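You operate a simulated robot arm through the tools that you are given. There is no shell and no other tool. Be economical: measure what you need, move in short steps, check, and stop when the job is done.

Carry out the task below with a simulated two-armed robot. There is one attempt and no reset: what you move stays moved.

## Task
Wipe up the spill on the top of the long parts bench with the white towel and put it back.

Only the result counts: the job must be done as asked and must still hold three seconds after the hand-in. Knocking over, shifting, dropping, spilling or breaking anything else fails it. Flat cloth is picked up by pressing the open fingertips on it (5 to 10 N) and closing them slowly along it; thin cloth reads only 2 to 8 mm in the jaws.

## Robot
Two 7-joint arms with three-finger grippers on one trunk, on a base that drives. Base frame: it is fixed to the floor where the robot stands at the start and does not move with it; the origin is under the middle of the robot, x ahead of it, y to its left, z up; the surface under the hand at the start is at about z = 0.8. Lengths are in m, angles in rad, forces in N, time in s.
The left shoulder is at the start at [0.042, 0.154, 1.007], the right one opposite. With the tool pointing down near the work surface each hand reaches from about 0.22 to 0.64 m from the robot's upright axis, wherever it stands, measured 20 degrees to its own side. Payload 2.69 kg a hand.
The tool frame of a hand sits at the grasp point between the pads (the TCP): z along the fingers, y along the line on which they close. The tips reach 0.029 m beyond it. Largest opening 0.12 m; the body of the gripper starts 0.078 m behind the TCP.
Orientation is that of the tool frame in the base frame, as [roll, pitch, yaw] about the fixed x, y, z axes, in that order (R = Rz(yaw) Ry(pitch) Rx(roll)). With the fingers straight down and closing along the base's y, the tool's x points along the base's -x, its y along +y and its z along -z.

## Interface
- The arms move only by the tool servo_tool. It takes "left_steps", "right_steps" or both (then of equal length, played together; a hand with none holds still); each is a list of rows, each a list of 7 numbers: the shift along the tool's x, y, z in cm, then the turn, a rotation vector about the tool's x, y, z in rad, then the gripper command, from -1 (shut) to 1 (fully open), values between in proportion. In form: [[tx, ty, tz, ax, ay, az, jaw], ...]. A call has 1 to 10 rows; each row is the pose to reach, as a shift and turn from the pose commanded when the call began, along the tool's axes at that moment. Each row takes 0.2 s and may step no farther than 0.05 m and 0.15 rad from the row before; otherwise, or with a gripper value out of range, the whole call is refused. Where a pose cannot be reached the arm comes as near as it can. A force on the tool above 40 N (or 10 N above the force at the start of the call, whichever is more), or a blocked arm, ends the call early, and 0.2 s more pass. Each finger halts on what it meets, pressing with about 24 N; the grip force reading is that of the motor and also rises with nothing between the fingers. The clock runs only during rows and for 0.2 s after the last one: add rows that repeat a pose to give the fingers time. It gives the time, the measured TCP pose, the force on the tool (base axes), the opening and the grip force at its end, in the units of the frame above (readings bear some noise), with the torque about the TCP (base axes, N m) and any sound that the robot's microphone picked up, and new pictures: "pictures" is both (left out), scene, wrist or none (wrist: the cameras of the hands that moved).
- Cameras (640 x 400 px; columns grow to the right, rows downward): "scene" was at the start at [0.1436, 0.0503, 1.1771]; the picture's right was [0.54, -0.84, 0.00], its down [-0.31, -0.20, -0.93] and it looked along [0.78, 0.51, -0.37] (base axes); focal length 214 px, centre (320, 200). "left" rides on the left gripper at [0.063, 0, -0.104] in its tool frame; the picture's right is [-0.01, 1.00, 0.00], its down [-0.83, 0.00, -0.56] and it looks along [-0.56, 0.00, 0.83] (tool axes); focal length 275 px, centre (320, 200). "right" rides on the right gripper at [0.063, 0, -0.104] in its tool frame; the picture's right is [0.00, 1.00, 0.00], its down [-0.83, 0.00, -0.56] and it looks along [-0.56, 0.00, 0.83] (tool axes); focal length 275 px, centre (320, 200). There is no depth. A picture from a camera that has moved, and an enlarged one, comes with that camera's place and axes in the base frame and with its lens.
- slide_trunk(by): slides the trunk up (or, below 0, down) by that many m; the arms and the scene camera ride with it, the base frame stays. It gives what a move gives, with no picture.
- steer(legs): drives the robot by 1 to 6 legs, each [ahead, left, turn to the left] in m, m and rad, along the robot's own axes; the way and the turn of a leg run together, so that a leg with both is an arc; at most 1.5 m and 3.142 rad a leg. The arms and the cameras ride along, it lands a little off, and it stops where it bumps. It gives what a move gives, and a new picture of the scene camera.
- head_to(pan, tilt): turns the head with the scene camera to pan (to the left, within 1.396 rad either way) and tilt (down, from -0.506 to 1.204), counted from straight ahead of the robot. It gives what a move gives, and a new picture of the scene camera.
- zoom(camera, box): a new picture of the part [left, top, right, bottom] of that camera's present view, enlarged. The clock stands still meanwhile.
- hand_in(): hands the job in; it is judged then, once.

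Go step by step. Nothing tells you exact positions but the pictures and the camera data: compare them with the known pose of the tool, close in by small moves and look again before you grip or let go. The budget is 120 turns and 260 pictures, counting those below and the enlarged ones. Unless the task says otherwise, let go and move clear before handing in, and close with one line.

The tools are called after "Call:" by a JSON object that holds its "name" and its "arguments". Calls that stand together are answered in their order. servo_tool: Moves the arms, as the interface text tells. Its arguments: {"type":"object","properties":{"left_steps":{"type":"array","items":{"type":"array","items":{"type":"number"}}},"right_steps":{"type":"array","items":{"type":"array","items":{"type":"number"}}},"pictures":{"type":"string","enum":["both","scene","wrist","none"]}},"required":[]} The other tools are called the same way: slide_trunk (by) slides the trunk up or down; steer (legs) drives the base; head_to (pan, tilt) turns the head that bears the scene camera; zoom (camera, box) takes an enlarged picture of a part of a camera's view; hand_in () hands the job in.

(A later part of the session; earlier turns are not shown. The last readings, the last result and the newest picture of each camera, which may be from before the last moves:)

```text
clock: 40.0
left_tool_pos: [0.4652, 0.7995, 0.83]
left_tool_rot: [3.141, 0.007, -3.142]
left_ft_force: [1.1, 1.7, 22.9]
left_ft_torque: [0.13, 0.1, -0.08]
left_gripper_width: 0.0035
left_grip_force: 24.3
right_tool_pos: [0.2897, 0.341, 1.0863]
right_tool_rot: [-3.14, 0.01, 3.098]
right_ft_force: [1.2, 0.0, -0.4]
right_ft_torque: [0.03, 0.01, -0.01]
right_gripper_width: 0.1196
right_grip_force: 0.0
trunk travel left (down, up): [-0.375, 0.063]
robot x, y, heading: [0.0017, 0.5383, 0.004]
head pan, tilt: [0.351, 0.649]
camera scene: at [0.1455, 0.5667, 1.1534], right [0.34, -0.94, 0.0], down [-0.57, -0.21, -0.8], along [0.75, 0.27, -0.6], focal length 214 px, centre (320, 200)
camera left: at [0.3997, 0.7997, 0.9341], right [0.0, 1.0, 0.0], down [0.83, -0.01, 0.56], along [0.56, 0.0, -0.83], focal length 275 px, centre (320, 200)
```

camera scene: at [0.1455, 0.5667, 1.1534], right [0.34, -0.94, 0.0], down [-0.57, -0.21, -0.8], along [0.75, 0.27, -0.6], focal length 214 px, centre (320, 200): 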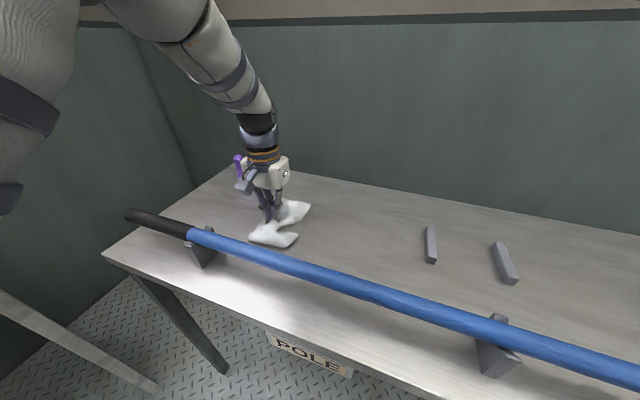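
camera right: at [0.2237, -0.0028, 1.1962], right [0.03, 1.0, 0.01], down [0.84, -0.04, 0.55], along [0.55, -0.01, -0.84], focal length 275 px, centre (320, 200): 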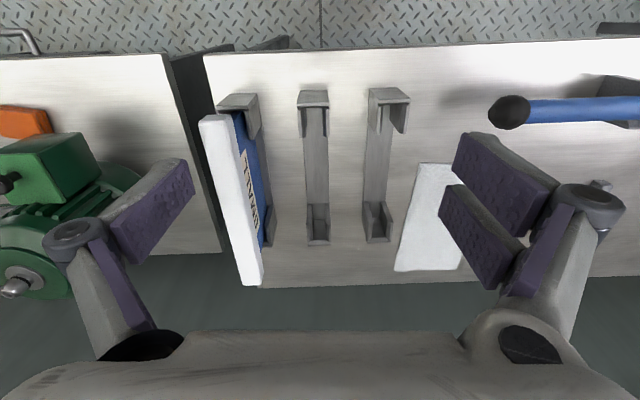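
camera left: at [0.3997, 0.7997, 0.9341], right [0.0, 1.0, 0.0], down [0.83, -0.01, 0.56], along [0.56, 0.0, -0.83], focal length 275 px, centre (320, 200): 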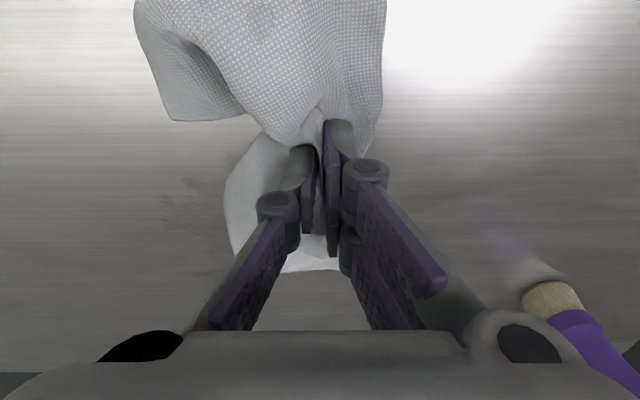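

I'm at the near left corner of the smear at 23 N. Now the dense strokes, working away from the robot.

Call:
{"name": "servo_tool", "arguments": {"left_steps": [[0, -3, 0, 0, 0, 0, -1], [0, -7, 0, 0, 0, 0, -1], [0, -11, 0, 0, 0, 0, -1], [-1.4, -11, 0, 0, 0, 0, -1], [-1.4, -7, 0, 0, 0, 0, -1], [-1.4, -3, 0, 0, 0, 0, -1], [-1.4, 0, 0, 0, 0, 0, -1], [-2.8, 0, 0, 0, 0, 0, -1], [-2.8, -4, 0, 0, 0, 0, -1], [-2.8, -8, 0, 0, 0, 0, -1]], "pictures": "none"}}

Call:
{"name": "servo_tool", "arguments": {"left_steps": [[0, -3, 0, 0, 0, 0, -1], [-1.4, -3, 0, 0, 0, 0, -1], [-1.4, 1, 0, 0, 0, 0, -1], [-1.4, 5, 0, 0, 0, 0, -1], [-1.4, 8, 0, 0, 0, 0, -1], [-2.8, 8, 0, 0, 0, 0, -1], [-2.8, 4, 0, 0, 0, 0, -1], [-2.8, 0, 0, 0, 0, 0, -1], [-2.8, -3, 0, 0, 0, 0, -1], [-4.2, -3, 0, 0, 0, 0, -1]], "pictures": "none"}}

Call:
{"name": "servo_tool", "arguments": {"left_steps": [[0, 4, 0, 0, 0, 0, -1], [0, 8, 0, 0, 0, 0, -1], [0, 11, 0, 0, 0, 0, -1], [-1.4, 11, 0, 0, 0, 0, -1], [-1.4, 7, 0, 0, 0, 0, -1], [-1.4, 3, 0, 0, 0, 0, -1], [-1.4, 0, 0, 0, 0, 0, -1], [-2.8, 0, 0, 0, 0, 0, -1], [-2.8, 4, 0, 0, 0, 0, -1], [-2.8, 8, 0, 0, 0, 0, -1]], "pictures": "both"}}

```text
clock: 41.7
left_tool_pos: [0.4797, 0.7988, 0.8302]
left_tool_rot: [-3.141, 0.003, -3.141]
left_ft_force: [-4.9, -2.1, 23.9]
left_ft_torque: [0.03, 0.32, 0.06]
left_gripper_width: 0.0037
left_grip_force: 23.7
right_tool_pos: [0.2884, 0.3417, 1.0862]
right_tool_rot: [-3.139, 0.008, 3.102]
right_ft_force: [0.7, 0.6, -0.2]
right_ft_torque: [-0.01, -0.02, 0.0]
right_gripper_width: 0.1202
right_grip_force: 0.1
trunk travel left (down, up): [-0.375, 0.063]
robot x, y, heading: [0.0013, 0.5341, -0.001]
head pan, tilt: [0.351, 0.649]
stopped in row 8 (left hand): the force on the tool passed its limit at 42 N (the readings are from after the stop); the commanded pose is now the measured one
```

```text
clock: 43.9
left_tool_pos: [0.5203, 0.7661, 0.83]
left_tool_rot: [-3.14, 0.0, -3.141]
left_ft_force: [-8.8, 0.1, 31.0]
left_ft_torque: [0.1, 0.44, 0.0]
left_gripper_width: 0.0037
left_grip_force: 24.2
right_tool_pos: [0.2865, 0.3416, 1.0859]
right_tool_rot: [-3.14, 0.009, 3.097]
right_ft_force: [-0.9, 1.0, 0.2]
right_ft_torque: [0.0, 0.03, -0.02]
right_gripper_width: 0.1198
right_grip_force: 0.1
trunk travel left (down, up): [-0.375, 0.063]
robot x, y, heading: [0.0015, 0.5339, 0.0]
head pan, tilt: [0.351, 0.649]
```

```text
clock: 46.1
left_tool_pos: [0.5471, 0.8469, 0.8308]
left_tool_rot: [-3.141, 0.004, 3.14]
left_ft_force: [0.2, -7.9, 25.7]
left_ft_torque: [-0.16, 0.14, 0.03]
left_gripper_width: 0.0037
left_grip_force: 24.2
right_tool_pos: [0.2892, 0.3419, 1.0868]
right_tool_rot: [-3.14, 0.009, 3.098]
right_ft_force: [0.7, -0.4, -0.5]
right_ft_torque: [-0.02, -0.01, -0.03]
right_gripper_width: 0.1203
right_grip_force: 0.1
trunk travel left (down, up): [-0.375, 0.063]
robot x, y, heading: [0.0003, 0.5352, -0.003]
head pan, tilt: [0.351, 0.649]
camera scene: at [0.1452, 0.5655, 1.1531], right [0.34, -0.94, 0.0], down [-0.57, -0.21, -0.8], along [0.75, 0.27, -0.6], focal length 214 px, centre (320, 200)
camera left: at [0.4843, 0.8474, 0.934], right [0.01, 1.0, 0.0], down [0.83, -0.01, 0.56], along [0.56, 0.0, -0.83], focal length 275 px, centre (320, 200)
```

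scene: 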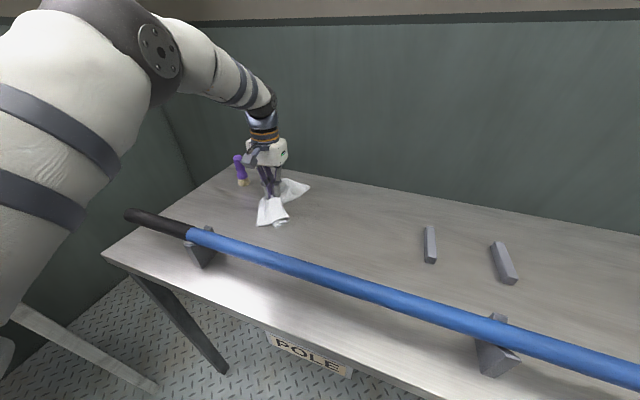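
left: 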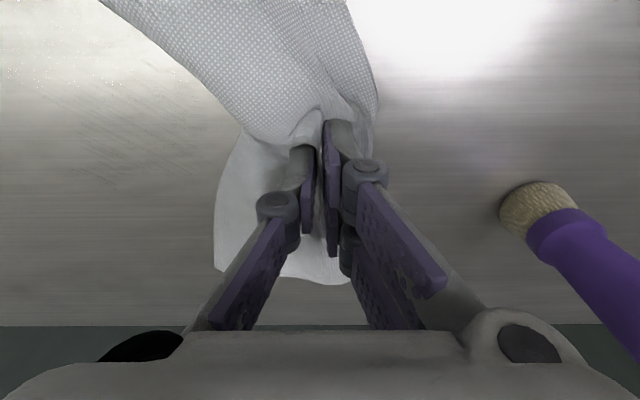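

The strokes got offset leftwards after the stop. I lift and look at what is left.

Call:
{"name": "servo_tool", "arguments": {"left_steps": [[0, 0, -1, 0, 0, 0, -1], [0, 0, -3, 0, 0, 0, -1], [0, 0, -5.5, 0, 0, 0, -1], [0, 0, -8, 0, 0, 0, -1], [0, 0, -11, 0, 0, 0, -1], [0, 0, -12, 0, 0, 0, -1]], "pictures": "wrist"}}

Call:
{"name": "zoom", "arguments": {"camera": "scene", "box": [220, 140, 380, 240]}}

```text
clock: 47.5
left_tool_pos: [0.5501, 0.8477, 0.9484]
left_tool_rot: [3.141, 0.001, -3.141]
left_ft_force: [-0.6, 0.1, -0.1]
left_ft_torque: [0.05, 0.01, 0.0]
left_gripper_width: 0.0034
left_grip_force: 23.9
right_tool_pos: [0.2908, 0.3434, 1.0844]
right_tool_rot: [-3.138, 0.008, 3.099]
right_ft_force: [0.1, 0.4, 0.1]
right_ft_torque: [0.05, -0.05, -0.01]
right_gripper_width: 0.1201
right_grip_force: 0.1
trunk travel left (down, up): [-0.375, 0.063]
robot x, y, heading: [-0.0007, 0.5409, 0.002]
head pan, tilt: [0.351, 0.649]
camera left: at [0.4871, 0.8494, 1.053], right [0.01, 1.0, 0.0], down [0.83, 0.0, 0.56], along [0.56, 0.0, -0.83], focal length 275 px, centre (320, 200)
```

left: 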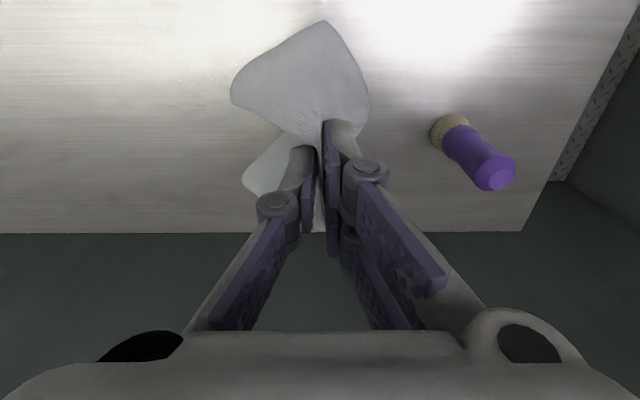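

```text
4.00 times, centred on (300, 190) of scene
camera zoom: at [0.1471, 0.5671, 1.1527], right [0.34, -0.94, 0.0], down [-0.57, -0.21, -0.8], along [0.75, 0.27, -0.6], focal length 858 px, centre (400, 240)
```

zoom: 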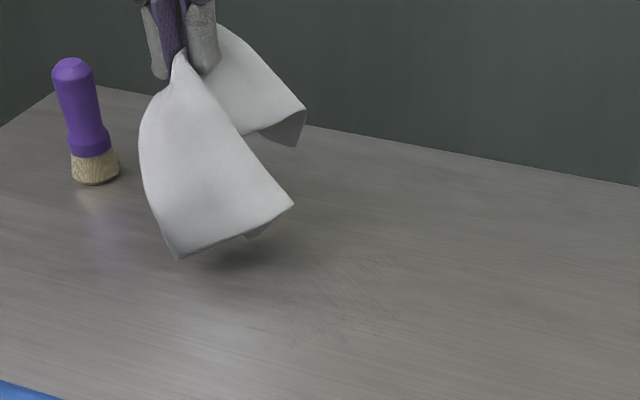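

The smear is much fainter but traces remain around (0.53, 0.74). I do another dense pass over x 0.48–0.59, y 0.69–0.80 with slightly lighter pressure.

Call:
{"name": "servo_tool", "arguments": {"left_steps": [[-1, -1, 2, 0, 0, 0, -1], [-2.5, -3, 4, 0, 0, 0, -1], [-3.5, -4.8, 6.5, 0, 0, 0, -1], [-3.5, -4.8, 9, 0, 0, 0, -1], [-3.5, -4.8, 11, 0, 0, 0, -1], [-3.5, -4.8, 11.9, 0, 0, 0, -1], [-3.5, -8, 11.9, 0, 0, 0, -1], [-3.5, -12, 11.9, 0, 0, 0, -1], [-3.5, -15.8, 11.9, 0, 0, 0, -1], [-2.3, -15.8, 11.9, 0, 0, 0, -1]], "pictures": "none"}}

Call:
{"name": "servo_tool", "arguments": {"left_steps": [[0, 3.5, 0, 0, 0, 0, -1], [0, 7, 0, 0, 0, 0, -1], [0, 10.5, 0, 0, 0, 0, -1], [1.2, 10.5, 0, 0, 0, 0, -1], [1.2, 7, 0, 0, 0, 0, -1], [1.2, 3.5, 0, 0, 0, 0, -1], [1.2, 0, 0, 0, 0, 0, -1], [2.4, 0, 0, 0, 0, 0, -1], [2.4, 3.5, 0, 0, 0, 0, -1], [2.4, 7, 0, 0, 0, 0, -1]], "pictures": "none"}}

Call:
{"name": "servo_tool", "arguments": {"left_steps": [[0, 3.5, 0, 0, 0, 0, -1], [1.2, 3.5, 0, 0, 0, 0, -1], [1.2, 0, 0, 0, 0, 0, -1], [1.2, -3.5, 0, 0, 0, 0, -1], [1.2, -7, 0, 0, 0, 0, -1], [2.4, -7, 0, 0, 0, 0, -1], [2.4, -3.5, 0, 0, 0, 0, -1], [2.4, 0, 0, 0, 0, 0, -1], [2.4, 3.5, 0, 0, 0, 0, -1], [3.6, 3.5, 0, 0, 0, 0, -1]], "pictures": "wrist"}}

```text
clock: 49.7
left_tool_pos: [0.5722, 0.6896, 0.8311]
left_tool_rot: [-3.141, 0.003, -3.141]
left_ft_force: [5.1, -0.4, 16.8]
left_ft_torque: [0.07, -0.05, -0.01]
left_gripper_width: 0.0033
left_grip_force: 24.1
right_tool_pos: [0.2892, 0.3418, 1.086]
right_tool_rot: [-3.14, 0.009, 3.1]
right_ft_force: [0.0, -0.8, -0.1]
right_ft_torque: [0.05, 0.01, 0.03]
right_gripper_width: 0.1197
right_grip_force: 0.0
trunk travel left (down, up): [-0.375, 0.063]
robot x, y, heading: [-0.0041, 0.5355, 0.006]
head pan, tilt: [0.351, 0.649]
```

```text
clock: 51.9
left_tool_pos: [0.5484, 0.7603, 0.83]
left_tool_rot: [-3.141, 0.004, 3.141]
left_ft_force: [1.5, -8.1, 27.3]
left_ft_torque: [-0.16, 0.14, 0.07]
left_gripper_width: 0.0032
left_grip_force: 24.2
right_tool_pos: [0.2878, 0.3412, 1.0855]
right_tool_rot: [-3.14, 0.009, 3.099]
right_ft_force: [0.7, -0.2, 0.7]
right_ft_torque: [0.01, 0.01, 0.0]
right_gripper_width: 0.12
right_grip_force: 0.0
trunk travel left (down, up): [-0.375, 0.063]
robot x, y, heading: [-0.0015, 0.5344, -0.001]
head pan, tilt: [0.351, 0.649]
```

```text
clock: 54.1
left_tool_pos: [0.5136, 0.7977, 0.8299]
left_tool_rot: [3.138, 0.005, -3.141]
left_ft_force: [9.2, -0.2, 30.0]
left_ft_torque: [0.07, -0.09, 0.02]
left_gripper_width: 0.0035
left_grip_force: 23.8
right_tool_pos: [0.2883, 0.3414, 1.0852]
right_tool_rot: [-3.141, 0.008, 3.101]
right_ft_force: [0.1, 0.3, 0.8]
right_ft_torque: [0.02, -0.01, 0.01]
right_gripper_width: 0.1201
right_grip_force: 0.0
trunk travel left (down, up): [-0.375, 0.063]
robot x, y, heading: [-0.0016, 0.537, 0.001]
head pan, tilt: [0.351, 0.649]
camera left: at [0.449, 0.7965, 0.9341], right [0.0, 1.0, 0.0], down [0.83, -0.01, 0.56], along [0.56, 0.0, -0.83], focal length 275 px, centre (320, 200)
```

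left: 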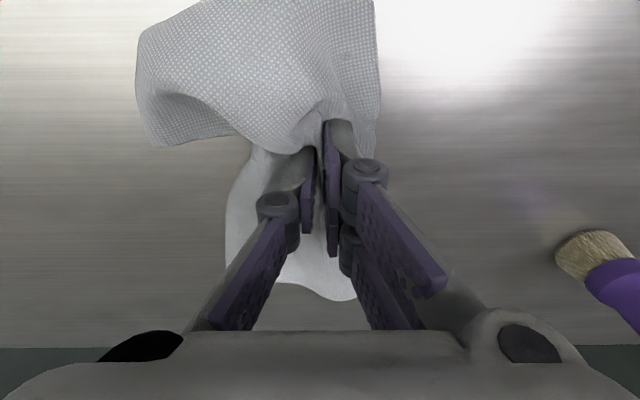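

The strokes so far look clean. I continue with the near strip, x 0.51 down to 0.46, with a touch less pressure, then lift and look.

Call:
{"name": "servo_tool", "arguments": {"left_steps": [[0, -3.5, -0.07, 0, 0, 0, -1], [0, -7, -0.07, 0, 0, 0, -1], [0, -10.5, -0.07, 0, 0, 0, -1], [1.2, -10.5, -0.07, 0, 0, 0, -1], [1.2, -7, -0.07, 0, 0, 0, -1], [1.2, -3.5, -0.07, 0, 0, 0, -1], [1.2, 0, -0.07, 0, 0, 0, -1], [2.4, 0, -0.07, 0, 0, 0, -1], [2.4, -3.5, -0.07, 0, 0, 0, -1], [2.4, -7, -0.07, 0, 0, 0, -1]], "pictures": "none"}}

Call:
{"name": "servo_tool", "arguments": {"left_steps": [[0, -3.5, 0, 0, 0, 0, -1], [1.2, -3.5, 0, 0, 0, 0, -1], [1.2, 0, 0, 0, 0, 0, -1], [1.2, 3.5, 0, 0, 0, 0, -1], [1.2, 7, 0, 0, 0, 0, -1], [2.4, 7, 0, 0, 0, 0, -1], [2.4, 3.5, 0, 0, 0, 0, -1], [2.4, 0, 0, 0, 0, 0, -1], [2.4, -3.5, 0, 0, 0, 0, -1], [2.4, -4, 0, 0, 0, 0, -1]], "pictures": "none"}}

Call:
{"name": "servo_tool", "arguments": {"left_steps": [[0, 0, -1, 0, 0, 0, -1], [-1, 0, -3, 0, 0, 0, -1], [-3, 0, -5.5, 0, 0, 0, -1], [-5, 0, -8, 0, 0, 0, -1], [-7, 0, -11, 0, 0, 0, -1], [-9, 0, -14, 0, 0, 0, -1], [-10, 0, -17, 0, 0, 0, -1], [-10, 0, -19, 0, 0, 0, -1], [-10, 0, -20, 0, 0, 0, -1]], "pictures": "wrist"}}

Call:
{"name": "zoom", "arguments": {"camera": "scene", "box": [220, 140, 380, 240]}}

```text
clock: 56.3
left_tool_pos: [0.4888, 0.7261, 0.8303]
left_tool_rot: [-3.141, -0.003, 3.142]
left_ft_force: [-0.1, 2.3, 10.6]
left_ft_torque: [0.1, 0.03, 0.0]
left_gripper_width: 0.0036
left_grip_force: 24.4
right_tool_pos: [0.2898, 0.3432, 1.0849]
right_tool_rot: [-3.139, 0.006, 3.1]
right_ft_force: [-0.3, 0.3, 0.5]
right_ft_torque: [-0.01, 0.02, 0.02]
right_gripper_width: 0.12
right_grip_force: 0.1
trunk travel left (down, up): [-0.375, 0.063]
robot x, y, heading: [0.0, 0.5337, 0.002]
head pan, tilt: [0.351, 0.649]
```

```text
clock: 58.5
left_tool_pos: [0.4649, 0.6868, 0.8295]
left_tool_rot: [3.141, 0.002, -3.142]
left_ft_force: [-0.9, 5.4, 18.2]
left_ft_torque: [0.2, 0.06, -0.03]
left_gripper_width: 0.0035
left_grip_force: 24.6
right_tool_pos: [0.2894, 0.3426, 1.0858]
right_tool_rot: [-3.14, 0.01, 3.102]
right_ft_force: [-0.1, 0.8, 0.9]
right_ft_torque: [-0.01, 0.02, 0.02]
right_gripper_width: 0.1202
right_grip_force: 0.1
trunk travel left (down, up): [-0.375, 0.063]
robot x, y, heading: [0.0004, 0.5381, 0.011]
head pan, tilt: [0.351, 0.649]
```

```text
clock: 60.5
left_tool_pos: [0.5492, 0.6875, 1.0205]
left_tool_rot: [3.14, -0.001, 3.141]
left_ft_force: [-0.6, 0.0, -1.1]
left_ft_torque: [0.01, -0.02, 0.01]
left_gripper_width: 0.0035
left_grip_force: 23.8
left hand out of reach, approached as far as the arm can: row 7, 8, 9
right_tool_pos: [0.2899, 0.343, 1.0852]
right_tool_rot: [-3.137, 0.006, 3.1]
right_ft_force: [-0.2, -0.7, 0.2]
right_ft_torque: [0.02, 0.02, 0.01]
right_gripper_width: 0.1202
right_grip_force: 0.1
trunk travel left (down, up): [-0.375, 0.063]
robot x, y, heading: [-0.0039, 0.5366, 0.001]
head pan, tilt: [0.351, 0.649]
camera left: at [0.4855, 0.6882, 1.1254], right [0.0, 1.0, 0.0], down [0.83, 0.0, 0.55], along [0.55, 0.0, -0.83], focal length 275 px, centre (320, 200)
```

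left: 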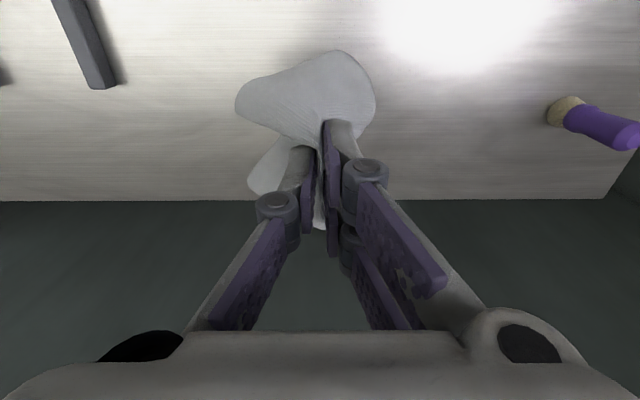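

```text
4.00 times, centred on (300, 190) of scene
camera zoom: at [0.1473, 0.5672, 1.1527], right [0.34, -0.94, 0.0], down [-0.57, -0.21, -0.8], along [0.75, 0.27, -0.6], focal length 858 px, centre (400, 240)
```

zoom: 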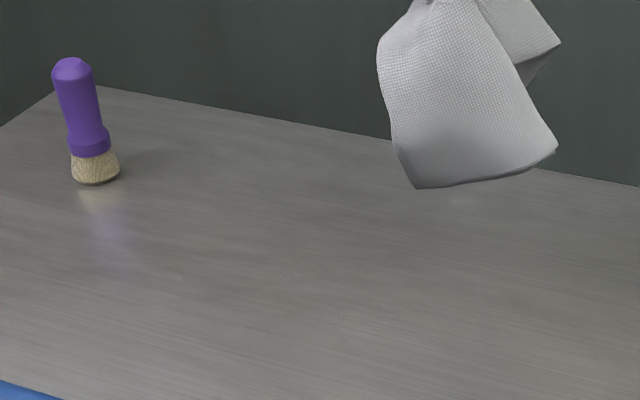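

The bench surface is clean. I drive back right to the towel's place.

Call:
{"name": "steer", "arguments": {"legs": [[0, -0.27, 0], [0, -0.267, 0]]}}

Call:
{"name": "zoom", "arguments": {"camera": "scene", "box": [0, 0, 640, 400]}}

Call:
{"name": "zoom", "arguments": {"camera": "left", "box": [0, 0, 640, 400]}}

```text
clock: 65.5
left_tool_pos: [0.5492, 0.145, 1.0213]
left_tool_rot: [-3.141, 0.001, 3.139]
left_ft_force: [0.4, -0.9, 0.0]
left_ft_torque: [0.04, 0.02, -0.02]
left_gripper_width: 0.0035
left_grip_force: 23.5
right_tool_pos: [0.2902, -0.1975, 1.0842]
right_tool_rot: [-3.139, 0.007, 3.099]
right_ft_force: [0.6, -0.6, -0.6]
right_ft_torque: [0.01, 0.01, -0.01]
right_gripper_width: 0.1202
right_grip_force: 0.0
trunk travel left (down, up): [-0.375, 0.063]
robot x, y, heading: [0.0001, -0.0031, 0.001]
head pan, tilt: [0.351, 0.649]
camera scene: at [0.1472, 0.026, 1.1528], right [0.34, -0.94, 0.0], down [-0.57, -0.21, -0.8], along [0.75, 0.27, -0.6], focal length 214 px, centre (320, 200)
```

scene: 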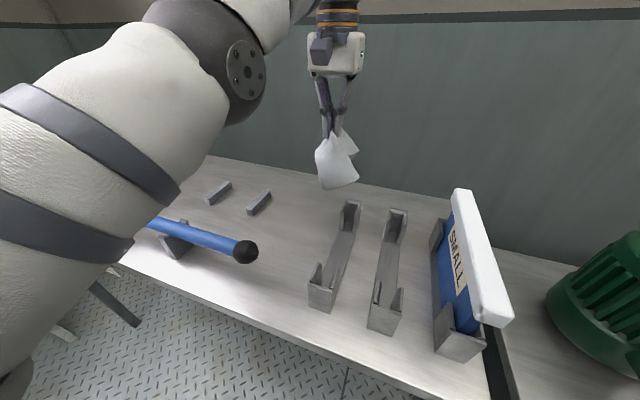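

```text
1.00 times, centred on (320, 200) of scene (not enlarged: the box is as wide or as high as the picture)
camera zoom: at [0.1472, 0.026, 1.1528], right [0.34, -0.94, 0.0], down [-0.57, -0.21, -0.8], along [0.75, 0.27, -0.6], focal length 214 px, centre (320, 200)
```

zoom: 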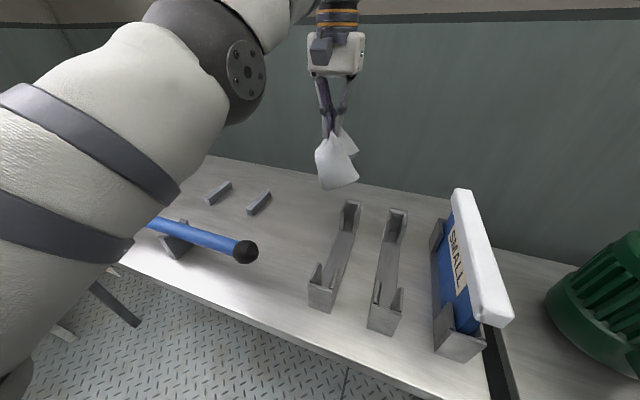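

```text
1.00 times, centred on (320, 200) of left (not enlarged: the box is as wide or as high as the picture)
camera zoom: at [0.4857, 0.1466, 1.1256], right [0.01, 1.0, 0.0], down [0.83, 0.0, 0.56], along [0.56, 0.0, -0.83], focal length 275 px, centre (320, 200)
```

zoom: 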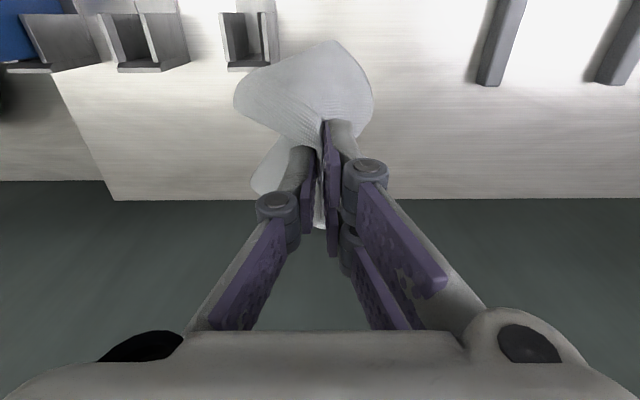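

The place is free, between the cradles and the small bars. I move over the towel's original centre and lower, drifting slightly so the cloth spreads evenly.

Call:
{"name": "servo_tool", "arguments": {"left_steps": [[0, 1.5, 0.5, 0, 0, 0, -1], [0, 4, 1.5, 0, 0, 0, -1], [0, 7, 3, 0, 0, 0, -1], [0, 9, 5, 0, 0, 0, -1], [0, 10.5, 7.5, 0, 0, 0, -1], [0, 11, 10, 0, 0, 0, -1], [0, 10.5, 12.5, 0, 0, 0, -1], [0, 9.5, 15, 0, 0, 0, -1], [0, 8.2, 17, 0, 0, 0, -1], [0, 7.2, 18.3, 0, 0, 0, -1]], "pictures": "both"}}

```text
clock: 67.7
left_tool_pos: [0.5499, 0.2181, 0.8397]
left_tool_rot: [3.141, 0.0, 3.139]
left_ft_force: [0.5, 0.9, 0.4]
left_ft_torque: [0.04, -0.01, -0.02]
left_gripper_width: 0.0035
left_grip_force: 24.0
right_tool_pos: [0.2896, -0.1977, 1.0864]
right_tool_rot: [-3.137, 0.008, 3.097]
right_ft_force: [-0.4, 0.8, -0.2]
right_ft_torque: [0.02, 0.0, 0.01]
right_gripper_width: 0.1199
right_grip_force: 0.0
trunk travel left (down, up): [-0.375, 0.063]
robot x, y, heading: [0.002, -0.0018, 0.007]
head pan, tilt: [0.351, 0.649]
camera scene: at [0.1471, 0.0262, 1.1528], right [0.34, -0.94, 0.0], down [-0.57, -0.21, -0.8], along [0.75, 0.27, -0.6], focal length 214 px, centre (320, 200)
camera left: at [0.4858, 0.2183, 0.9429], right [0.01, 1.0, 0.0], down [0.83, 0.0, 0.56], along [0.56, 0.0, -0.83], focal length 275 px, centre (320, 200)
```

scene: 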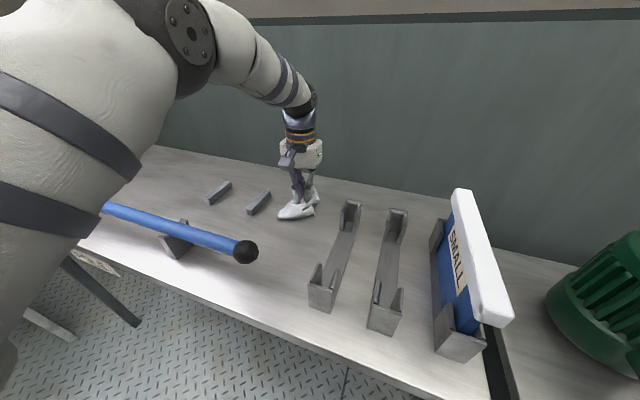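
left: 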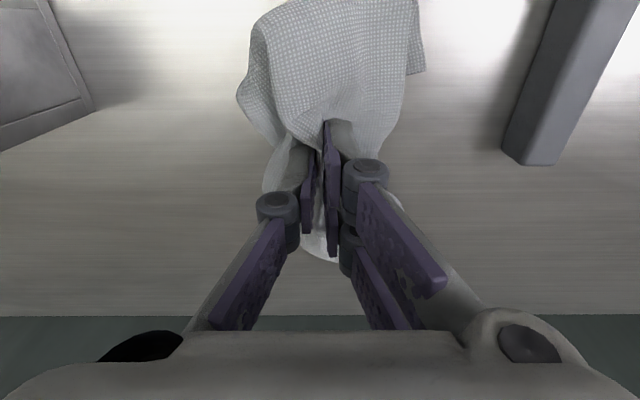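

The towel lies evenly about its old centre. I lower to light contact and open slowly, so the fingertips spread the fold flat.

Call:
{"name": "servo_tool", "arguments": {"left_steps": [[0, 0, 0.5, 0, 0, 0, -1], [0, 0, 0.95, 0, 0, 0, -1], [0, 0, 0.95, 0, 0, 0, -0.92], [0, 0, 0.95, 0, 0, 0, -0.82], [0, 0, 0.95, 0, 0, 0, -0.7], [0, 0, 0.95, 0, 0, 0, -0.58], [0, 0, 0.95, 0, 0, 0, -0.45], [0, 0, 0.95, 0, 0, 0, -0.33], [0, 0, 0.95, 0, 0, 0, -0.2], [0, 0, 0.95, 0, 0, 0, -0.2]], "pictures": "wrist"}}

```text
clock: 69.9
left_tool_pos: [0.5483, 0.2178, 0.829]
left_tool_rot: [-3.14, -0.002, 3.14]
left_ft_force: [0.1, -2.3, 4.4]
left_ft_torque: [0.03, -0.01, 0.01]
left_gripper_width: 0.0508
left_grip_force: 0.1
right_tool_pos: [0.2898, -0.1982, 1.0868]
right_tool_rot: [-3.138, 0.006, 3.098]
right_ft_force: [0.9, -0.1, -0.9]
right_ft_torque: [0.02, 0.0, -0.03]
right_gripper_width: 0.1201
right_grip_force: 0.0
trunk travel left (down, up): [-0.375, 0.063]
robot x, y, heading: [-0.0041, -0.0023, -0.001]
head pan, tilt: [0.351, 0.649]
camera left: at [0.4852, 0.2185, 0.9329], right [0.01, 1.0, 0.0], down [0.83, 0.0, 0.56], along [0.56, 0.0, -0.83], focal length 275 px, centre (320, 200)
```

left: 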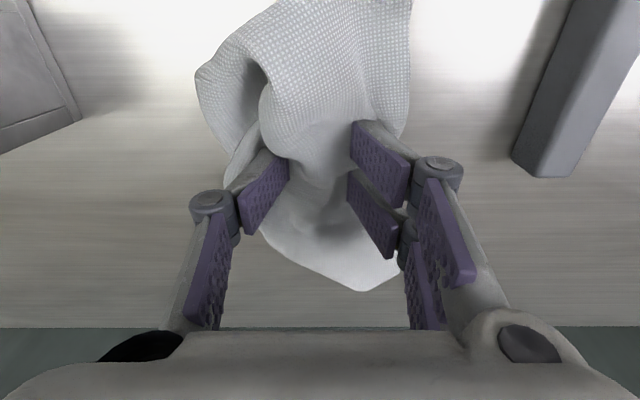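

The fold is released. I raise the hand straight up and look at how the towel lies.

Call:
{"name": "servo_tool", "arguments": {"left_steps": [[0, 0, -0.5, 0, 0, 0, -0.2], [0, 0, -1.5, 0, 0, 0, -0.2], [0, 0, -3, 0, 0, 0, -0.2], [0, 0, -5, 0, 0, 0, -0.2], [0, 0, -7.5, 0, 0, 0, -0.2], [0, 0, -10, 0, 0, 0, -0.2], [0, 0, -12, 0, 0, 0, -0.2], [0, 0, -12, 0, 0, 0, -0.2]], "pictures": "both"}}

Call:
{"name": "zoom", "arguments": {"camera": "scene", "box": [190, 140, 390, 265]}}

```text
clock: 71.7
left_tool_pos: [0.549, 0.218, 0.9501]
left_tool_rot: [-3.141, 0.001, 3.14]
left_ft_force: [0.3, 1.0, 0.6]
left_ft_torque: [-0.03, -0.02, -0.01]
left_gripper_width: 0.0478
left_grip_force: 0.0
right_tool_pos: [0.29, -0.1991, 1.0847]
right_tool_rot: [-3.138, 0.007, 3.097]
right_ft_force: [0.2, -0.4, -0.8]
right_ft_torque: [0.01, 0.03, 0.02]
right_gripper_width: 0.12
right_grip_force: 0.1
trunk travel left (down, up): [-0.375, 0.063]
robot x, y, heading: [-0.0011, -0.0034, -0.0]
head pan, tilt: [0.351, 0.649]
camera scene: at [0.1472, 0.0263, 1.1527], right [0.34, -0.94, 0.0], down [-0.57, -0.21, -0.8], along [0.75, 0.27, -0.6], focal length 214 px, centre (320, 200)
camera left: at [0.4856, 0.2191, 1.0541], right [0.01, 1.0, 0.0], down [0.83, 0.0, 0.56], along [0.56, 0.0, -0.83], focal length 275 px, centre (320, 200)
```

scene: 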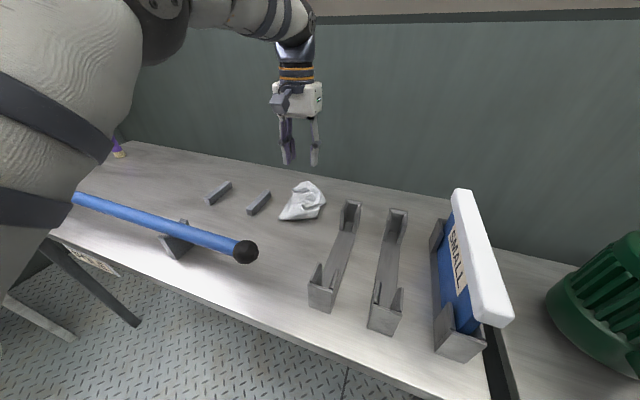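
left: 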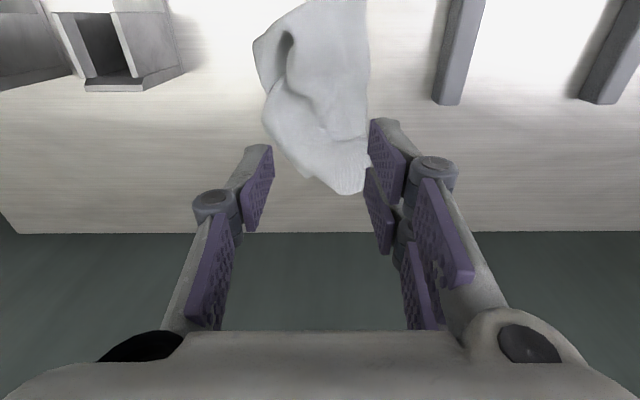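

```text
3.20 times, centred on (290, 202) of scene
camera zoom: at [0.1472, 0.0263, 1.1527], right [0.34, -0.94, 0.0], down [-0.57, -0.21, -0.8], along [0.75, 0.27, -0.6], focal length 686 px, centre (416, 192)
```

zoom: 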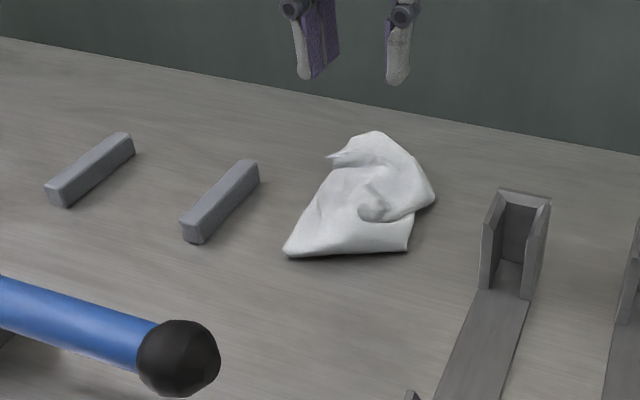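

The towel is back in its footprint but crumpled. I'll re-grip it near its near edge, let it hang out straight and lay it down flat.

Call:
{"name": "servo_tool", "arguments": {"left_steps": [[1, -0.2, 0.5, 0, 0, 0, -0.5], [2.5, -0.5, 2, 0, 0, 0, -0.5], [4.4, -0.8, 4, 0, 0, 0, -0.5], [4.4, -0.8, 6, 0, 0, 0, -0.5], [4.4, -0.8, 8, 0, 0, 0, -0.5], [4.4, -0.8, 9, 0, 0, 0, -0.5], [4.4, -0.8, 9, 0, 0, 0, -0.5]], "pictures": "both"}}

Call:
{"name": "zoom", "arguments": {"camera": "scene", "box": [240, 160, 360, 235]}}

```text
clock: 73.3
left_tool_pos: [0.5058, 0.2101, 0.8589]
left_tool_rot: [3.141, 0.0, 3.138]
left_ft_force: [0.4, -0.3, -0.3]
left_ft_torque: [0.02, 0.02, 0.0]
left_gripper_width: 0.03
left_grip_force: 0.1
right_tool_pos: [0.2906, -0.1989, 1.0857]
right_tool_rot: [-3.138, 0.008, 3.098]
right_ft_force: [0.9, -0.2, -0.7]
right_ft_torque: [-0.01, 0.03, -0.03]
right_gripper_width: 0.1201
right_grip_force: 0.1
trunk travel left (down, up): [-0.375, 0.063]
robot x, y, heading: [-0.0004, -0.0052, 0.004]
head pan, tilt: [0.351, 0.649]
camera scene: at [0.1471, 0.0263, 1.1528], right [0.34, -0.94, 0.0], down [-0.57, -0.21, -0.8], along [0.75, 0.27, -0.6], focal length 214 px, centre (320, 200)
camera left: at [0.4421, 0.2107, 0.9629], right [0.01, 1.0, 0.0], down [0.83, 0.0, 0.56], along [0.56, 0.0, -0.83], focal length 275 px, centre (320, 200)
```

scene: 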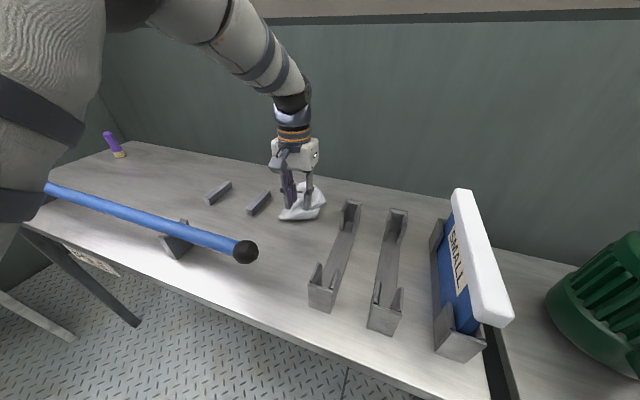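
left: 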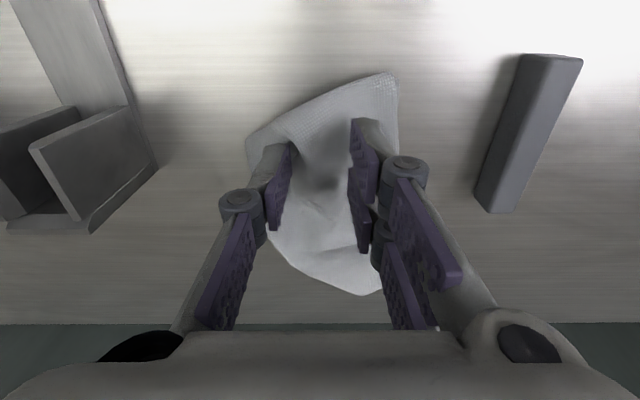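

```text
5.33 times, centred on (300, 198) of scene
camera zoom: at [0.1471, 0.0263, 1.1528], right [0.34, -0.94, 0.0], down [-0.57, -0.21, -0.8], along [0.75, 0.27, -0.6], focal length 1144 px, centre (427, 213)
```

zoom: 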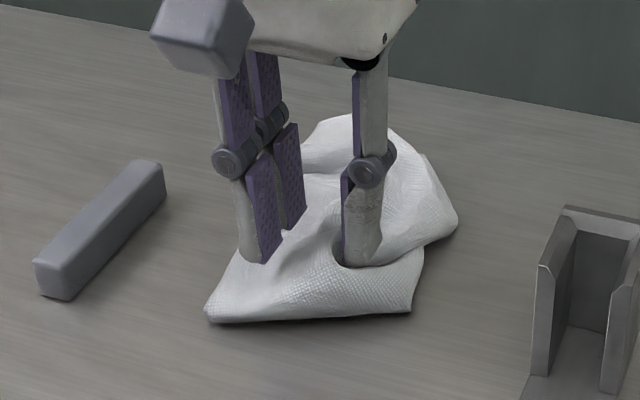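

The near edge runs roughly from (0.47, 0.245) to (0.50, 0.17). I shift 1 cm nearer so the fingers stand close to that edge, and touch down.

Call:
{"name": "servo_tool", "arguments": {"left_steps": [[0.5, 0, 0, 0, 0, 0, -0.5], [1.1, 0, 0.5, 0, 0, 0, -0.5], [1.1, 0, 1.5, 0, 0, 0, -0.5], [1.1, 0, 2.3, 0, 0, 0, -0.5], [1.1, 0, 2.7, 0, 0, 0, -0.5], [1.1, 0, 2.95, 0, 0, 0, -0.5], [1.1, 0, 2.95, 0, 0, 0, -0.5]], "pictures": "none"}}

```text
clock: 74.9
left_tool_pos: [0.4946, 0.209, 0.8323]
left_tool_rot: [-3.141, 0.005, 3.14]
left_ft_force: [-1.4, 1.9, 24.4]
left_ft_torque: [0.25, 0.04, 0.02]
left_gripper_width: 0.0303
left_grip_force: 0.9
right_tool_pos: [0.2876, -0.1978, 1.0873]
right_tool_rot: [-3.141, 0.01, 3.098]
right_ft_force: [-0.7, 0.6, -0.1]
right_ft_torque: [0.01, -0.01, 0.02]
right_gripper_width: 0.12
right_grip_force: 0.1
trunk travel left (down, up): [-0.375, 0.063]
robot x, y, heading: [0.0005, -0.0035, -0.002]
head pan, tilt: [0.351, 0.649]
```

Call:
{"name": "servo_tool", "arguments": {"left_steps": [[0, 0, -0.17, 0, 0, 0, -0.5], [0, 0, -0.17, 0, 0, 0, -0.58], [0, 0, -0.17, 0, 0, 0, -0.66], [0, 0, -0.17, 0, 0, 0, -0.74], [0, 0, -0.17, 0, 0, 0, -0.82], [0, 0, -0.17, 0, 0, 0, -0.9], [0, 0, -0.17, 0, 0, 0, -1], [0, 0, -0.17, 0, 0, 0, -1], [0, 0, -0.17, 0, 0, 0, -1]], "pictures": "none"}}

Call:
{"name": "servo_tool", "arguments": {"left_steps": [[0, 0, -0.5, 0, 0, 0, -1], [0, 0, -1.5, 0, 0, 0, -1], [-0.5, 0, -3.5, 0, 0, 0, -1], [-1, 0, -6.5, 0, 0, 0, -1], [-1.5, 0, -10, 0, 0, 0, -1], [-2, 0, -14, 0, 0, 0, -1], [-2, 0, -18, 0, 0, 0, -1], [-2, 0, -22, 0, 0, 0, -1], [-2, 0, -25, 0, 0, 0, -1], [-2, 0, -26, 0, 0, 0, -1]], "pictures": "both"}}

Call:
{"name": "zoom", "arguments": {"camera": "scene", "box": [200, 60, 400, 240]}}

```text
clock: 76.9
left_tool_pos: [0.4947, 0.2098, 0.8298]
left_tool_rot: [3.142, 0.001, 3.141]
left_ft_force: [-0.3, -0.9, 8.3]
left_ft_torque: [0.01, -0.03, 0.01]
left_gripper_width: 0.0058
left_grip_force: 23.5
right_tool_pos: [0.2897, -0.1989, 1.0869]
right_tool_rot: [-3.138, 0.008, 3.098]
right_ft_force: [-0.8, -0.8, 0.3]
right_ft_torque: [0.01, 0.0, 0.01]
right_gripper_width: 0.12
right_grip_force: 0.1
trunk travel left (down, up): [-0.375, 0.063]
robot x, y, heading: [-0.0012, -0.0029, 0.005]
head pan, tilt: [0.351, 0.649]
```

```text
clock: 79.1
left_tool_pos: [0.5143, 0.2099, 1.0909]
left_tool_rot: [-3.141, 0.0, 3.14]
left_ft_force: [-0.5, -0.2, -0.4]
left_ft_torque: [0.01, -0.01, -0.05]
left_gripper_width: 0.0044
left_grip_force: 23.7
right_tool_pos: [0.2901, -0.1988, 1.0861]
right_tool_rot: [-3.138, 0.008, 3.097]
right_ft_force: [-0.7, -0.3, -0.3]
right_ft_torque: [0.0, 0.0, 0.0]
right_gripper_width: 0.1199
right_grip_force: 0.0
trunk travel left (down, up): [-0.375, 0.063]
robot x, y, heading: [0.0027, 0.0006, -0.0]
head pan, tilt: [0.351, 0.649]
camera scene: at [0.1472, 0.0263, 1.1527], right [0.34, -0.94, 0.0], down [-0.57, -0.21, -0.8], along [0.75, 0.27, -0.6], focal length 214 px, centre (320, 200)
camera left: at [0.451, 0.2103, 1.1955], right [0.01, 1.0, 0.0], down [0.83, 0.0, 0.56], along [0.56, 0.0, -0.83], focal length 275 px, centre (320, 200)
```

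scene: 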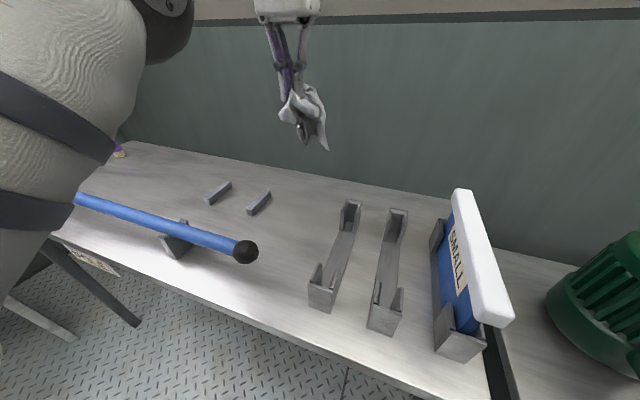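
left: 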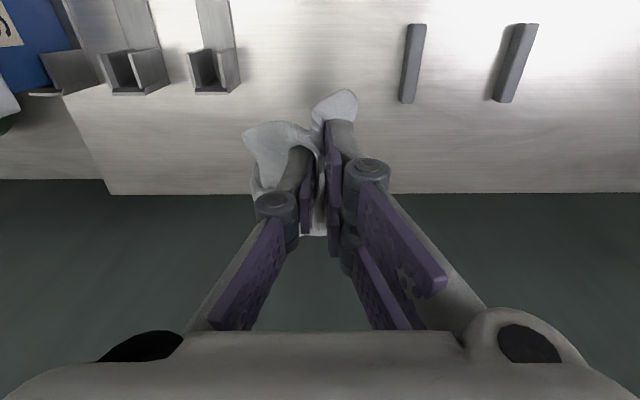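

```text
2.22 times, centred on (300, 150) of scene
camera zoom: at [0.1472, 0.0263, 1.1527], right [0.34, -0.94, 0.0], down [-0.57, -0.21, -0.8], along [0.75, 0.27, -0.6], focal length 477 px, centre (364, 311)
```

zoom: 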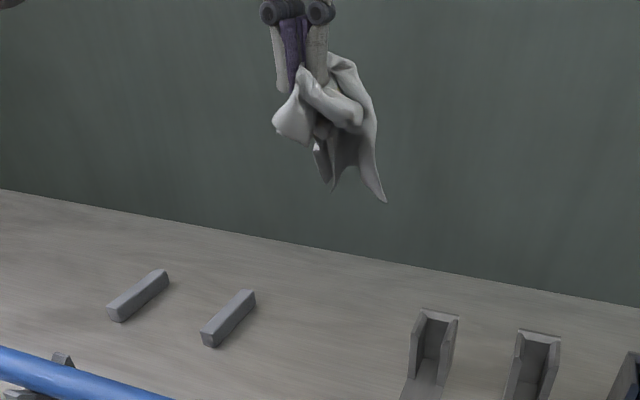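

The pinch took several layers, so the towel hangs bunched. I'll set it down with a drag so the loose tail lays out, then pick a single-layer corner to unfold it.

Call:
{"name": "servo_tool", "arguments": {"left_steps": [[-2, -0.5, 2, 0, 0, 0, -1], [-4, -1.5, 5, 0, 0, 0, -1], [-5, -2.5, 8.5, 0, 0, 0, -1], [-5, -2.5, 12, 0, 0, 0, -1], [-4, -2, 14.5, 0, 0, 0, -1], [-2.5, -1, 17, 0, 0, 0, -1], [-1, 0.3, 19.5, 0, 0, 0, -1], [0.5, 1.5, 22, 0, 0, 0, -1], [2, 2.5, 24, 0, 0, 0, -1], [3, 3, 25, 0, 0, 0, -1]], "pictures": "both"}}

Call:
{"name": "zoom", "arguments": {"camera": "scene", "box": [220, 140, 380, 240]}}

```text
clock: 81.3
left_tool_pos: [0.4846, 0.2396, 0.8409]
left_tool_rot: [-3.141, 0.003, 3.14]
left_ft_force: [0.4, -1.1, 0.6]
left_ft_torque: [-0.02, -0.01, 0.03]
left_gripper_width: 0.0045
left_grip_force: 24.3
left hand out of reach, approached as far as the arm can: row 1, 2, 3
right_tool_pos: [0.2896, -0.1987, 1.085]
right_tool_rot: [-3.14, 0.008, 3.097]
right_ft_force: [0.1, 0.0, -0.6]
right_ft_torque: [-0.02, -0.02, -0.02]
right_gripper_width: 0.1199
right_grip_force: 0.1
trunk travel left (down, up): [-0.375, 0.063]
robot x, y, heading: [0.0006, -0.0014, -0.005]
head pan, tilt: [0.351, 0.649]
camera scene: at [0.147, 0.0263, 1.1528], right [0.34, -0.94, 0.0], down [-0.57, -0.21, -0.8], along [0.75, 0.27, -0.6], focal length 214 px, centre (320, 200)
camera left: at [0.4211, 0.2408, 0.9452], right [0.01, 1.0, 0.0], down [0.83, 0.0, 0.56], along [0.56, 0.0, -0.83], focal length 275 px, centre (320, 200)
```

scene: 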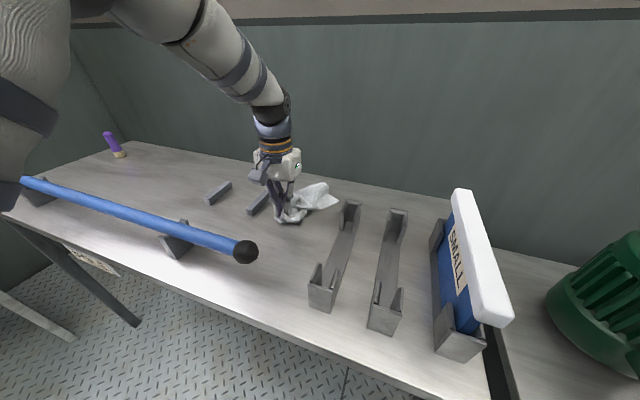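
left: 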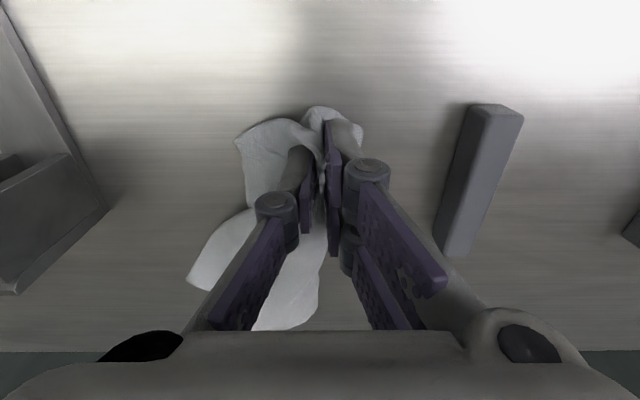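

```text
4.00 times, centred on (300, 190) of scene
camera zoom: at [0.147, 0.0263, 1.1528], right [0.34, -0.94, 0.0], down [-0.57, -0.21, -0.8], along [0.75, 0.27, -0.6], focal length 858 px, centre (400, 240)
```

zoom: 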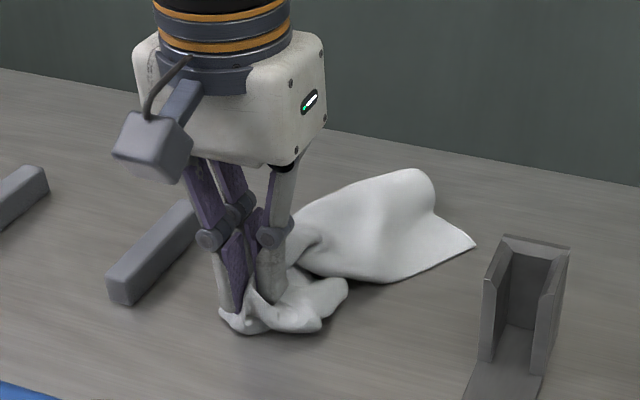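

The tail has laid out single-layered toward the far right, its edge near (0.60–0.65, 0.14–0.20). I drag a little nearer to straighten it, then let go and lift away.

Call:
{"name": "servo_tool", "arguments": {"left_steps": [[1, 0.2, 0.3, 0, 0, 0, -1], [2.5, 0.4, 0.5, 0, 0, 0, -1], [4, 0.6, 0.6, 0, 0, 0, -1], [5, 0.8, 0.6, 0, 0, 0, -1], [5, 0.8, 0.6, 0, 0, 0, -0.7], [5, 0.8, 0.5, 0, 0, 0, -0.4], [5, 0.8, 0.3, 0, 0, 0, -0.3], [5, 0.8, -1, 0, 0, 0, -0.3], [5, 0.8, -4, 0, 0, 0, -0.3], [5, 0.8, -8, 0, 0, 0, -0.3]], "pictures": "none"}}

Call:
{"name": "servo_tool", "arguments": {"left_steps": [[-0.5, 0, -1, 0, 0, 0, -0.5], [-1.5, 0, -3, 0, 0, 0, -0.5], [-4, 0, -5, 0, 0, 0, -0.5], [-7, 0, -6, 0, 0, 0, -0.5], [-9, 0, -6, 0, 0, 0, -0.5], [-9, 0, -6, 0, 0, 0, -0.5]], "pictures": "both"}}

Call:
{"name": "zoom", "arguments": {"camera": "scene", "box": [220, 140, 380, 240]}}

```text
clock: 83.5
left_tool_pos: [0.4329, 0.2485, 0.9194]
left_tool_rot: [-3.134, -0.002, -3.141]
left_ft_force: [-0.1, 0.6, -0.9]
left_ft_torque: [0.02, 0.0, 0.02]
left_gripper_width: 0.0419
left_grip_force: 0.1
right_tool_pos: [0.2907, -0.1992, 1.0859]
right_tool_rot: [-3.138, 0.008, 3.097]
right_ft_force: [0.7, -0.4, 0.0]
right_ft_torque: [0.0, 0.03, 0.0]
right_gripper_width: 0.1198
right_grip_force: 0.1
trunk travel left (down, up): [-0.375, 0.063]
robot x, y, heading: [-0.0006, -0.0018, 0.002]
head pan, tilt: [0.351, 0.649]
```

```text
clock: 84.9
left_tool_pos: [0.5252, 0.248, 0.9809]
left_tool_rot: [3.141, 0.001, 3.139]
left_ft_force: [0.0, -0.1, 0.2]
left_ft_torque: [0.02, 0.01, 0.0]
left_gripper_width: 0.0299
left_grip_force: 0.0
right_tool_pos: [0.2903, -0.1993, 1.0855]
right_tool_rot: [-3.14, 0.007, 3.099]
right_ft_force: [0.5, 0.5, 0.4]
right_ft_torque: [0.0, 0.0, 0.02]
right_gripper_width: 0.1201
right_grip_force: 0.0
trunk travel left (down, up): [-0.375, 0.063]
robot x, y, heading: [-0.0012, -0.0052, -0.002]
head pan, tilt: [0.351, 0.649]
camera scene: at [0.1469, 0.0262, 1.1528], right [0.34, -0.94, 0.0], down [-0.57, -0.21, -0.8], along [0.75, 0.27, -0.6], focal length 214 px, centre (320, 200)
camera left: at [0.4602, 0.249, 1.085], right [0.01, 1.0, 0.0], down [0.83, 0.0, 0.56], along [0.56, 0.0, -0.83], focal length 275 px, centre (320, 200)
```

scene: 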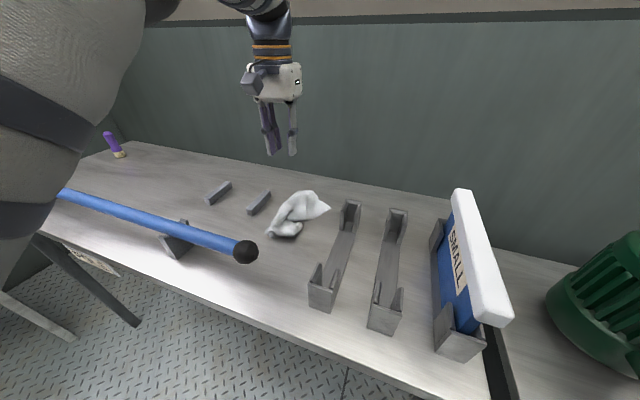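
left: 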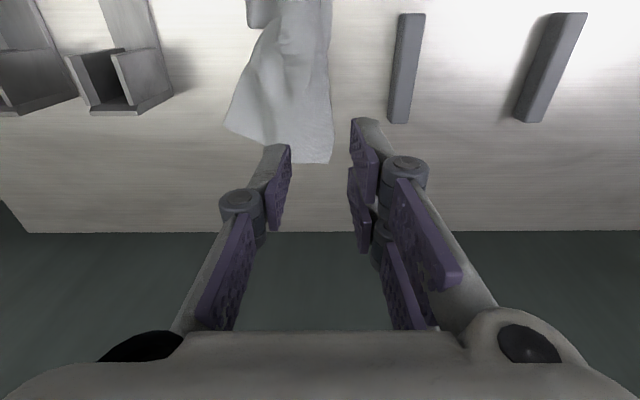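

```text
4.00 times, centred on (300, 190) of scene
camera zoom: at [0.1469, 0.0262, 1.1528], right [0.34, -0.94, 0.0], down [-0.57, -0.21, -0.8], along [0.75, 0.27, -0.6], focal length 858 px, centre (400, 240)
```

zoom: 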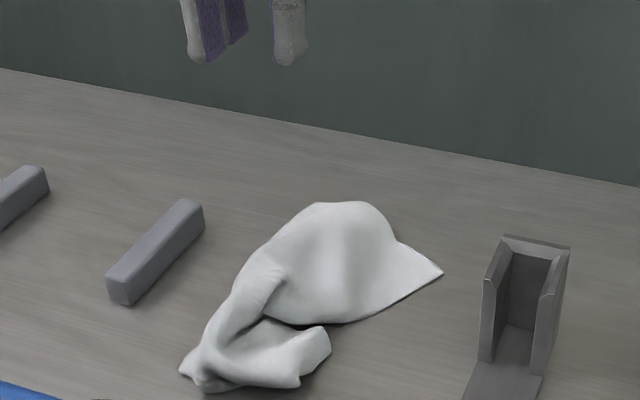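

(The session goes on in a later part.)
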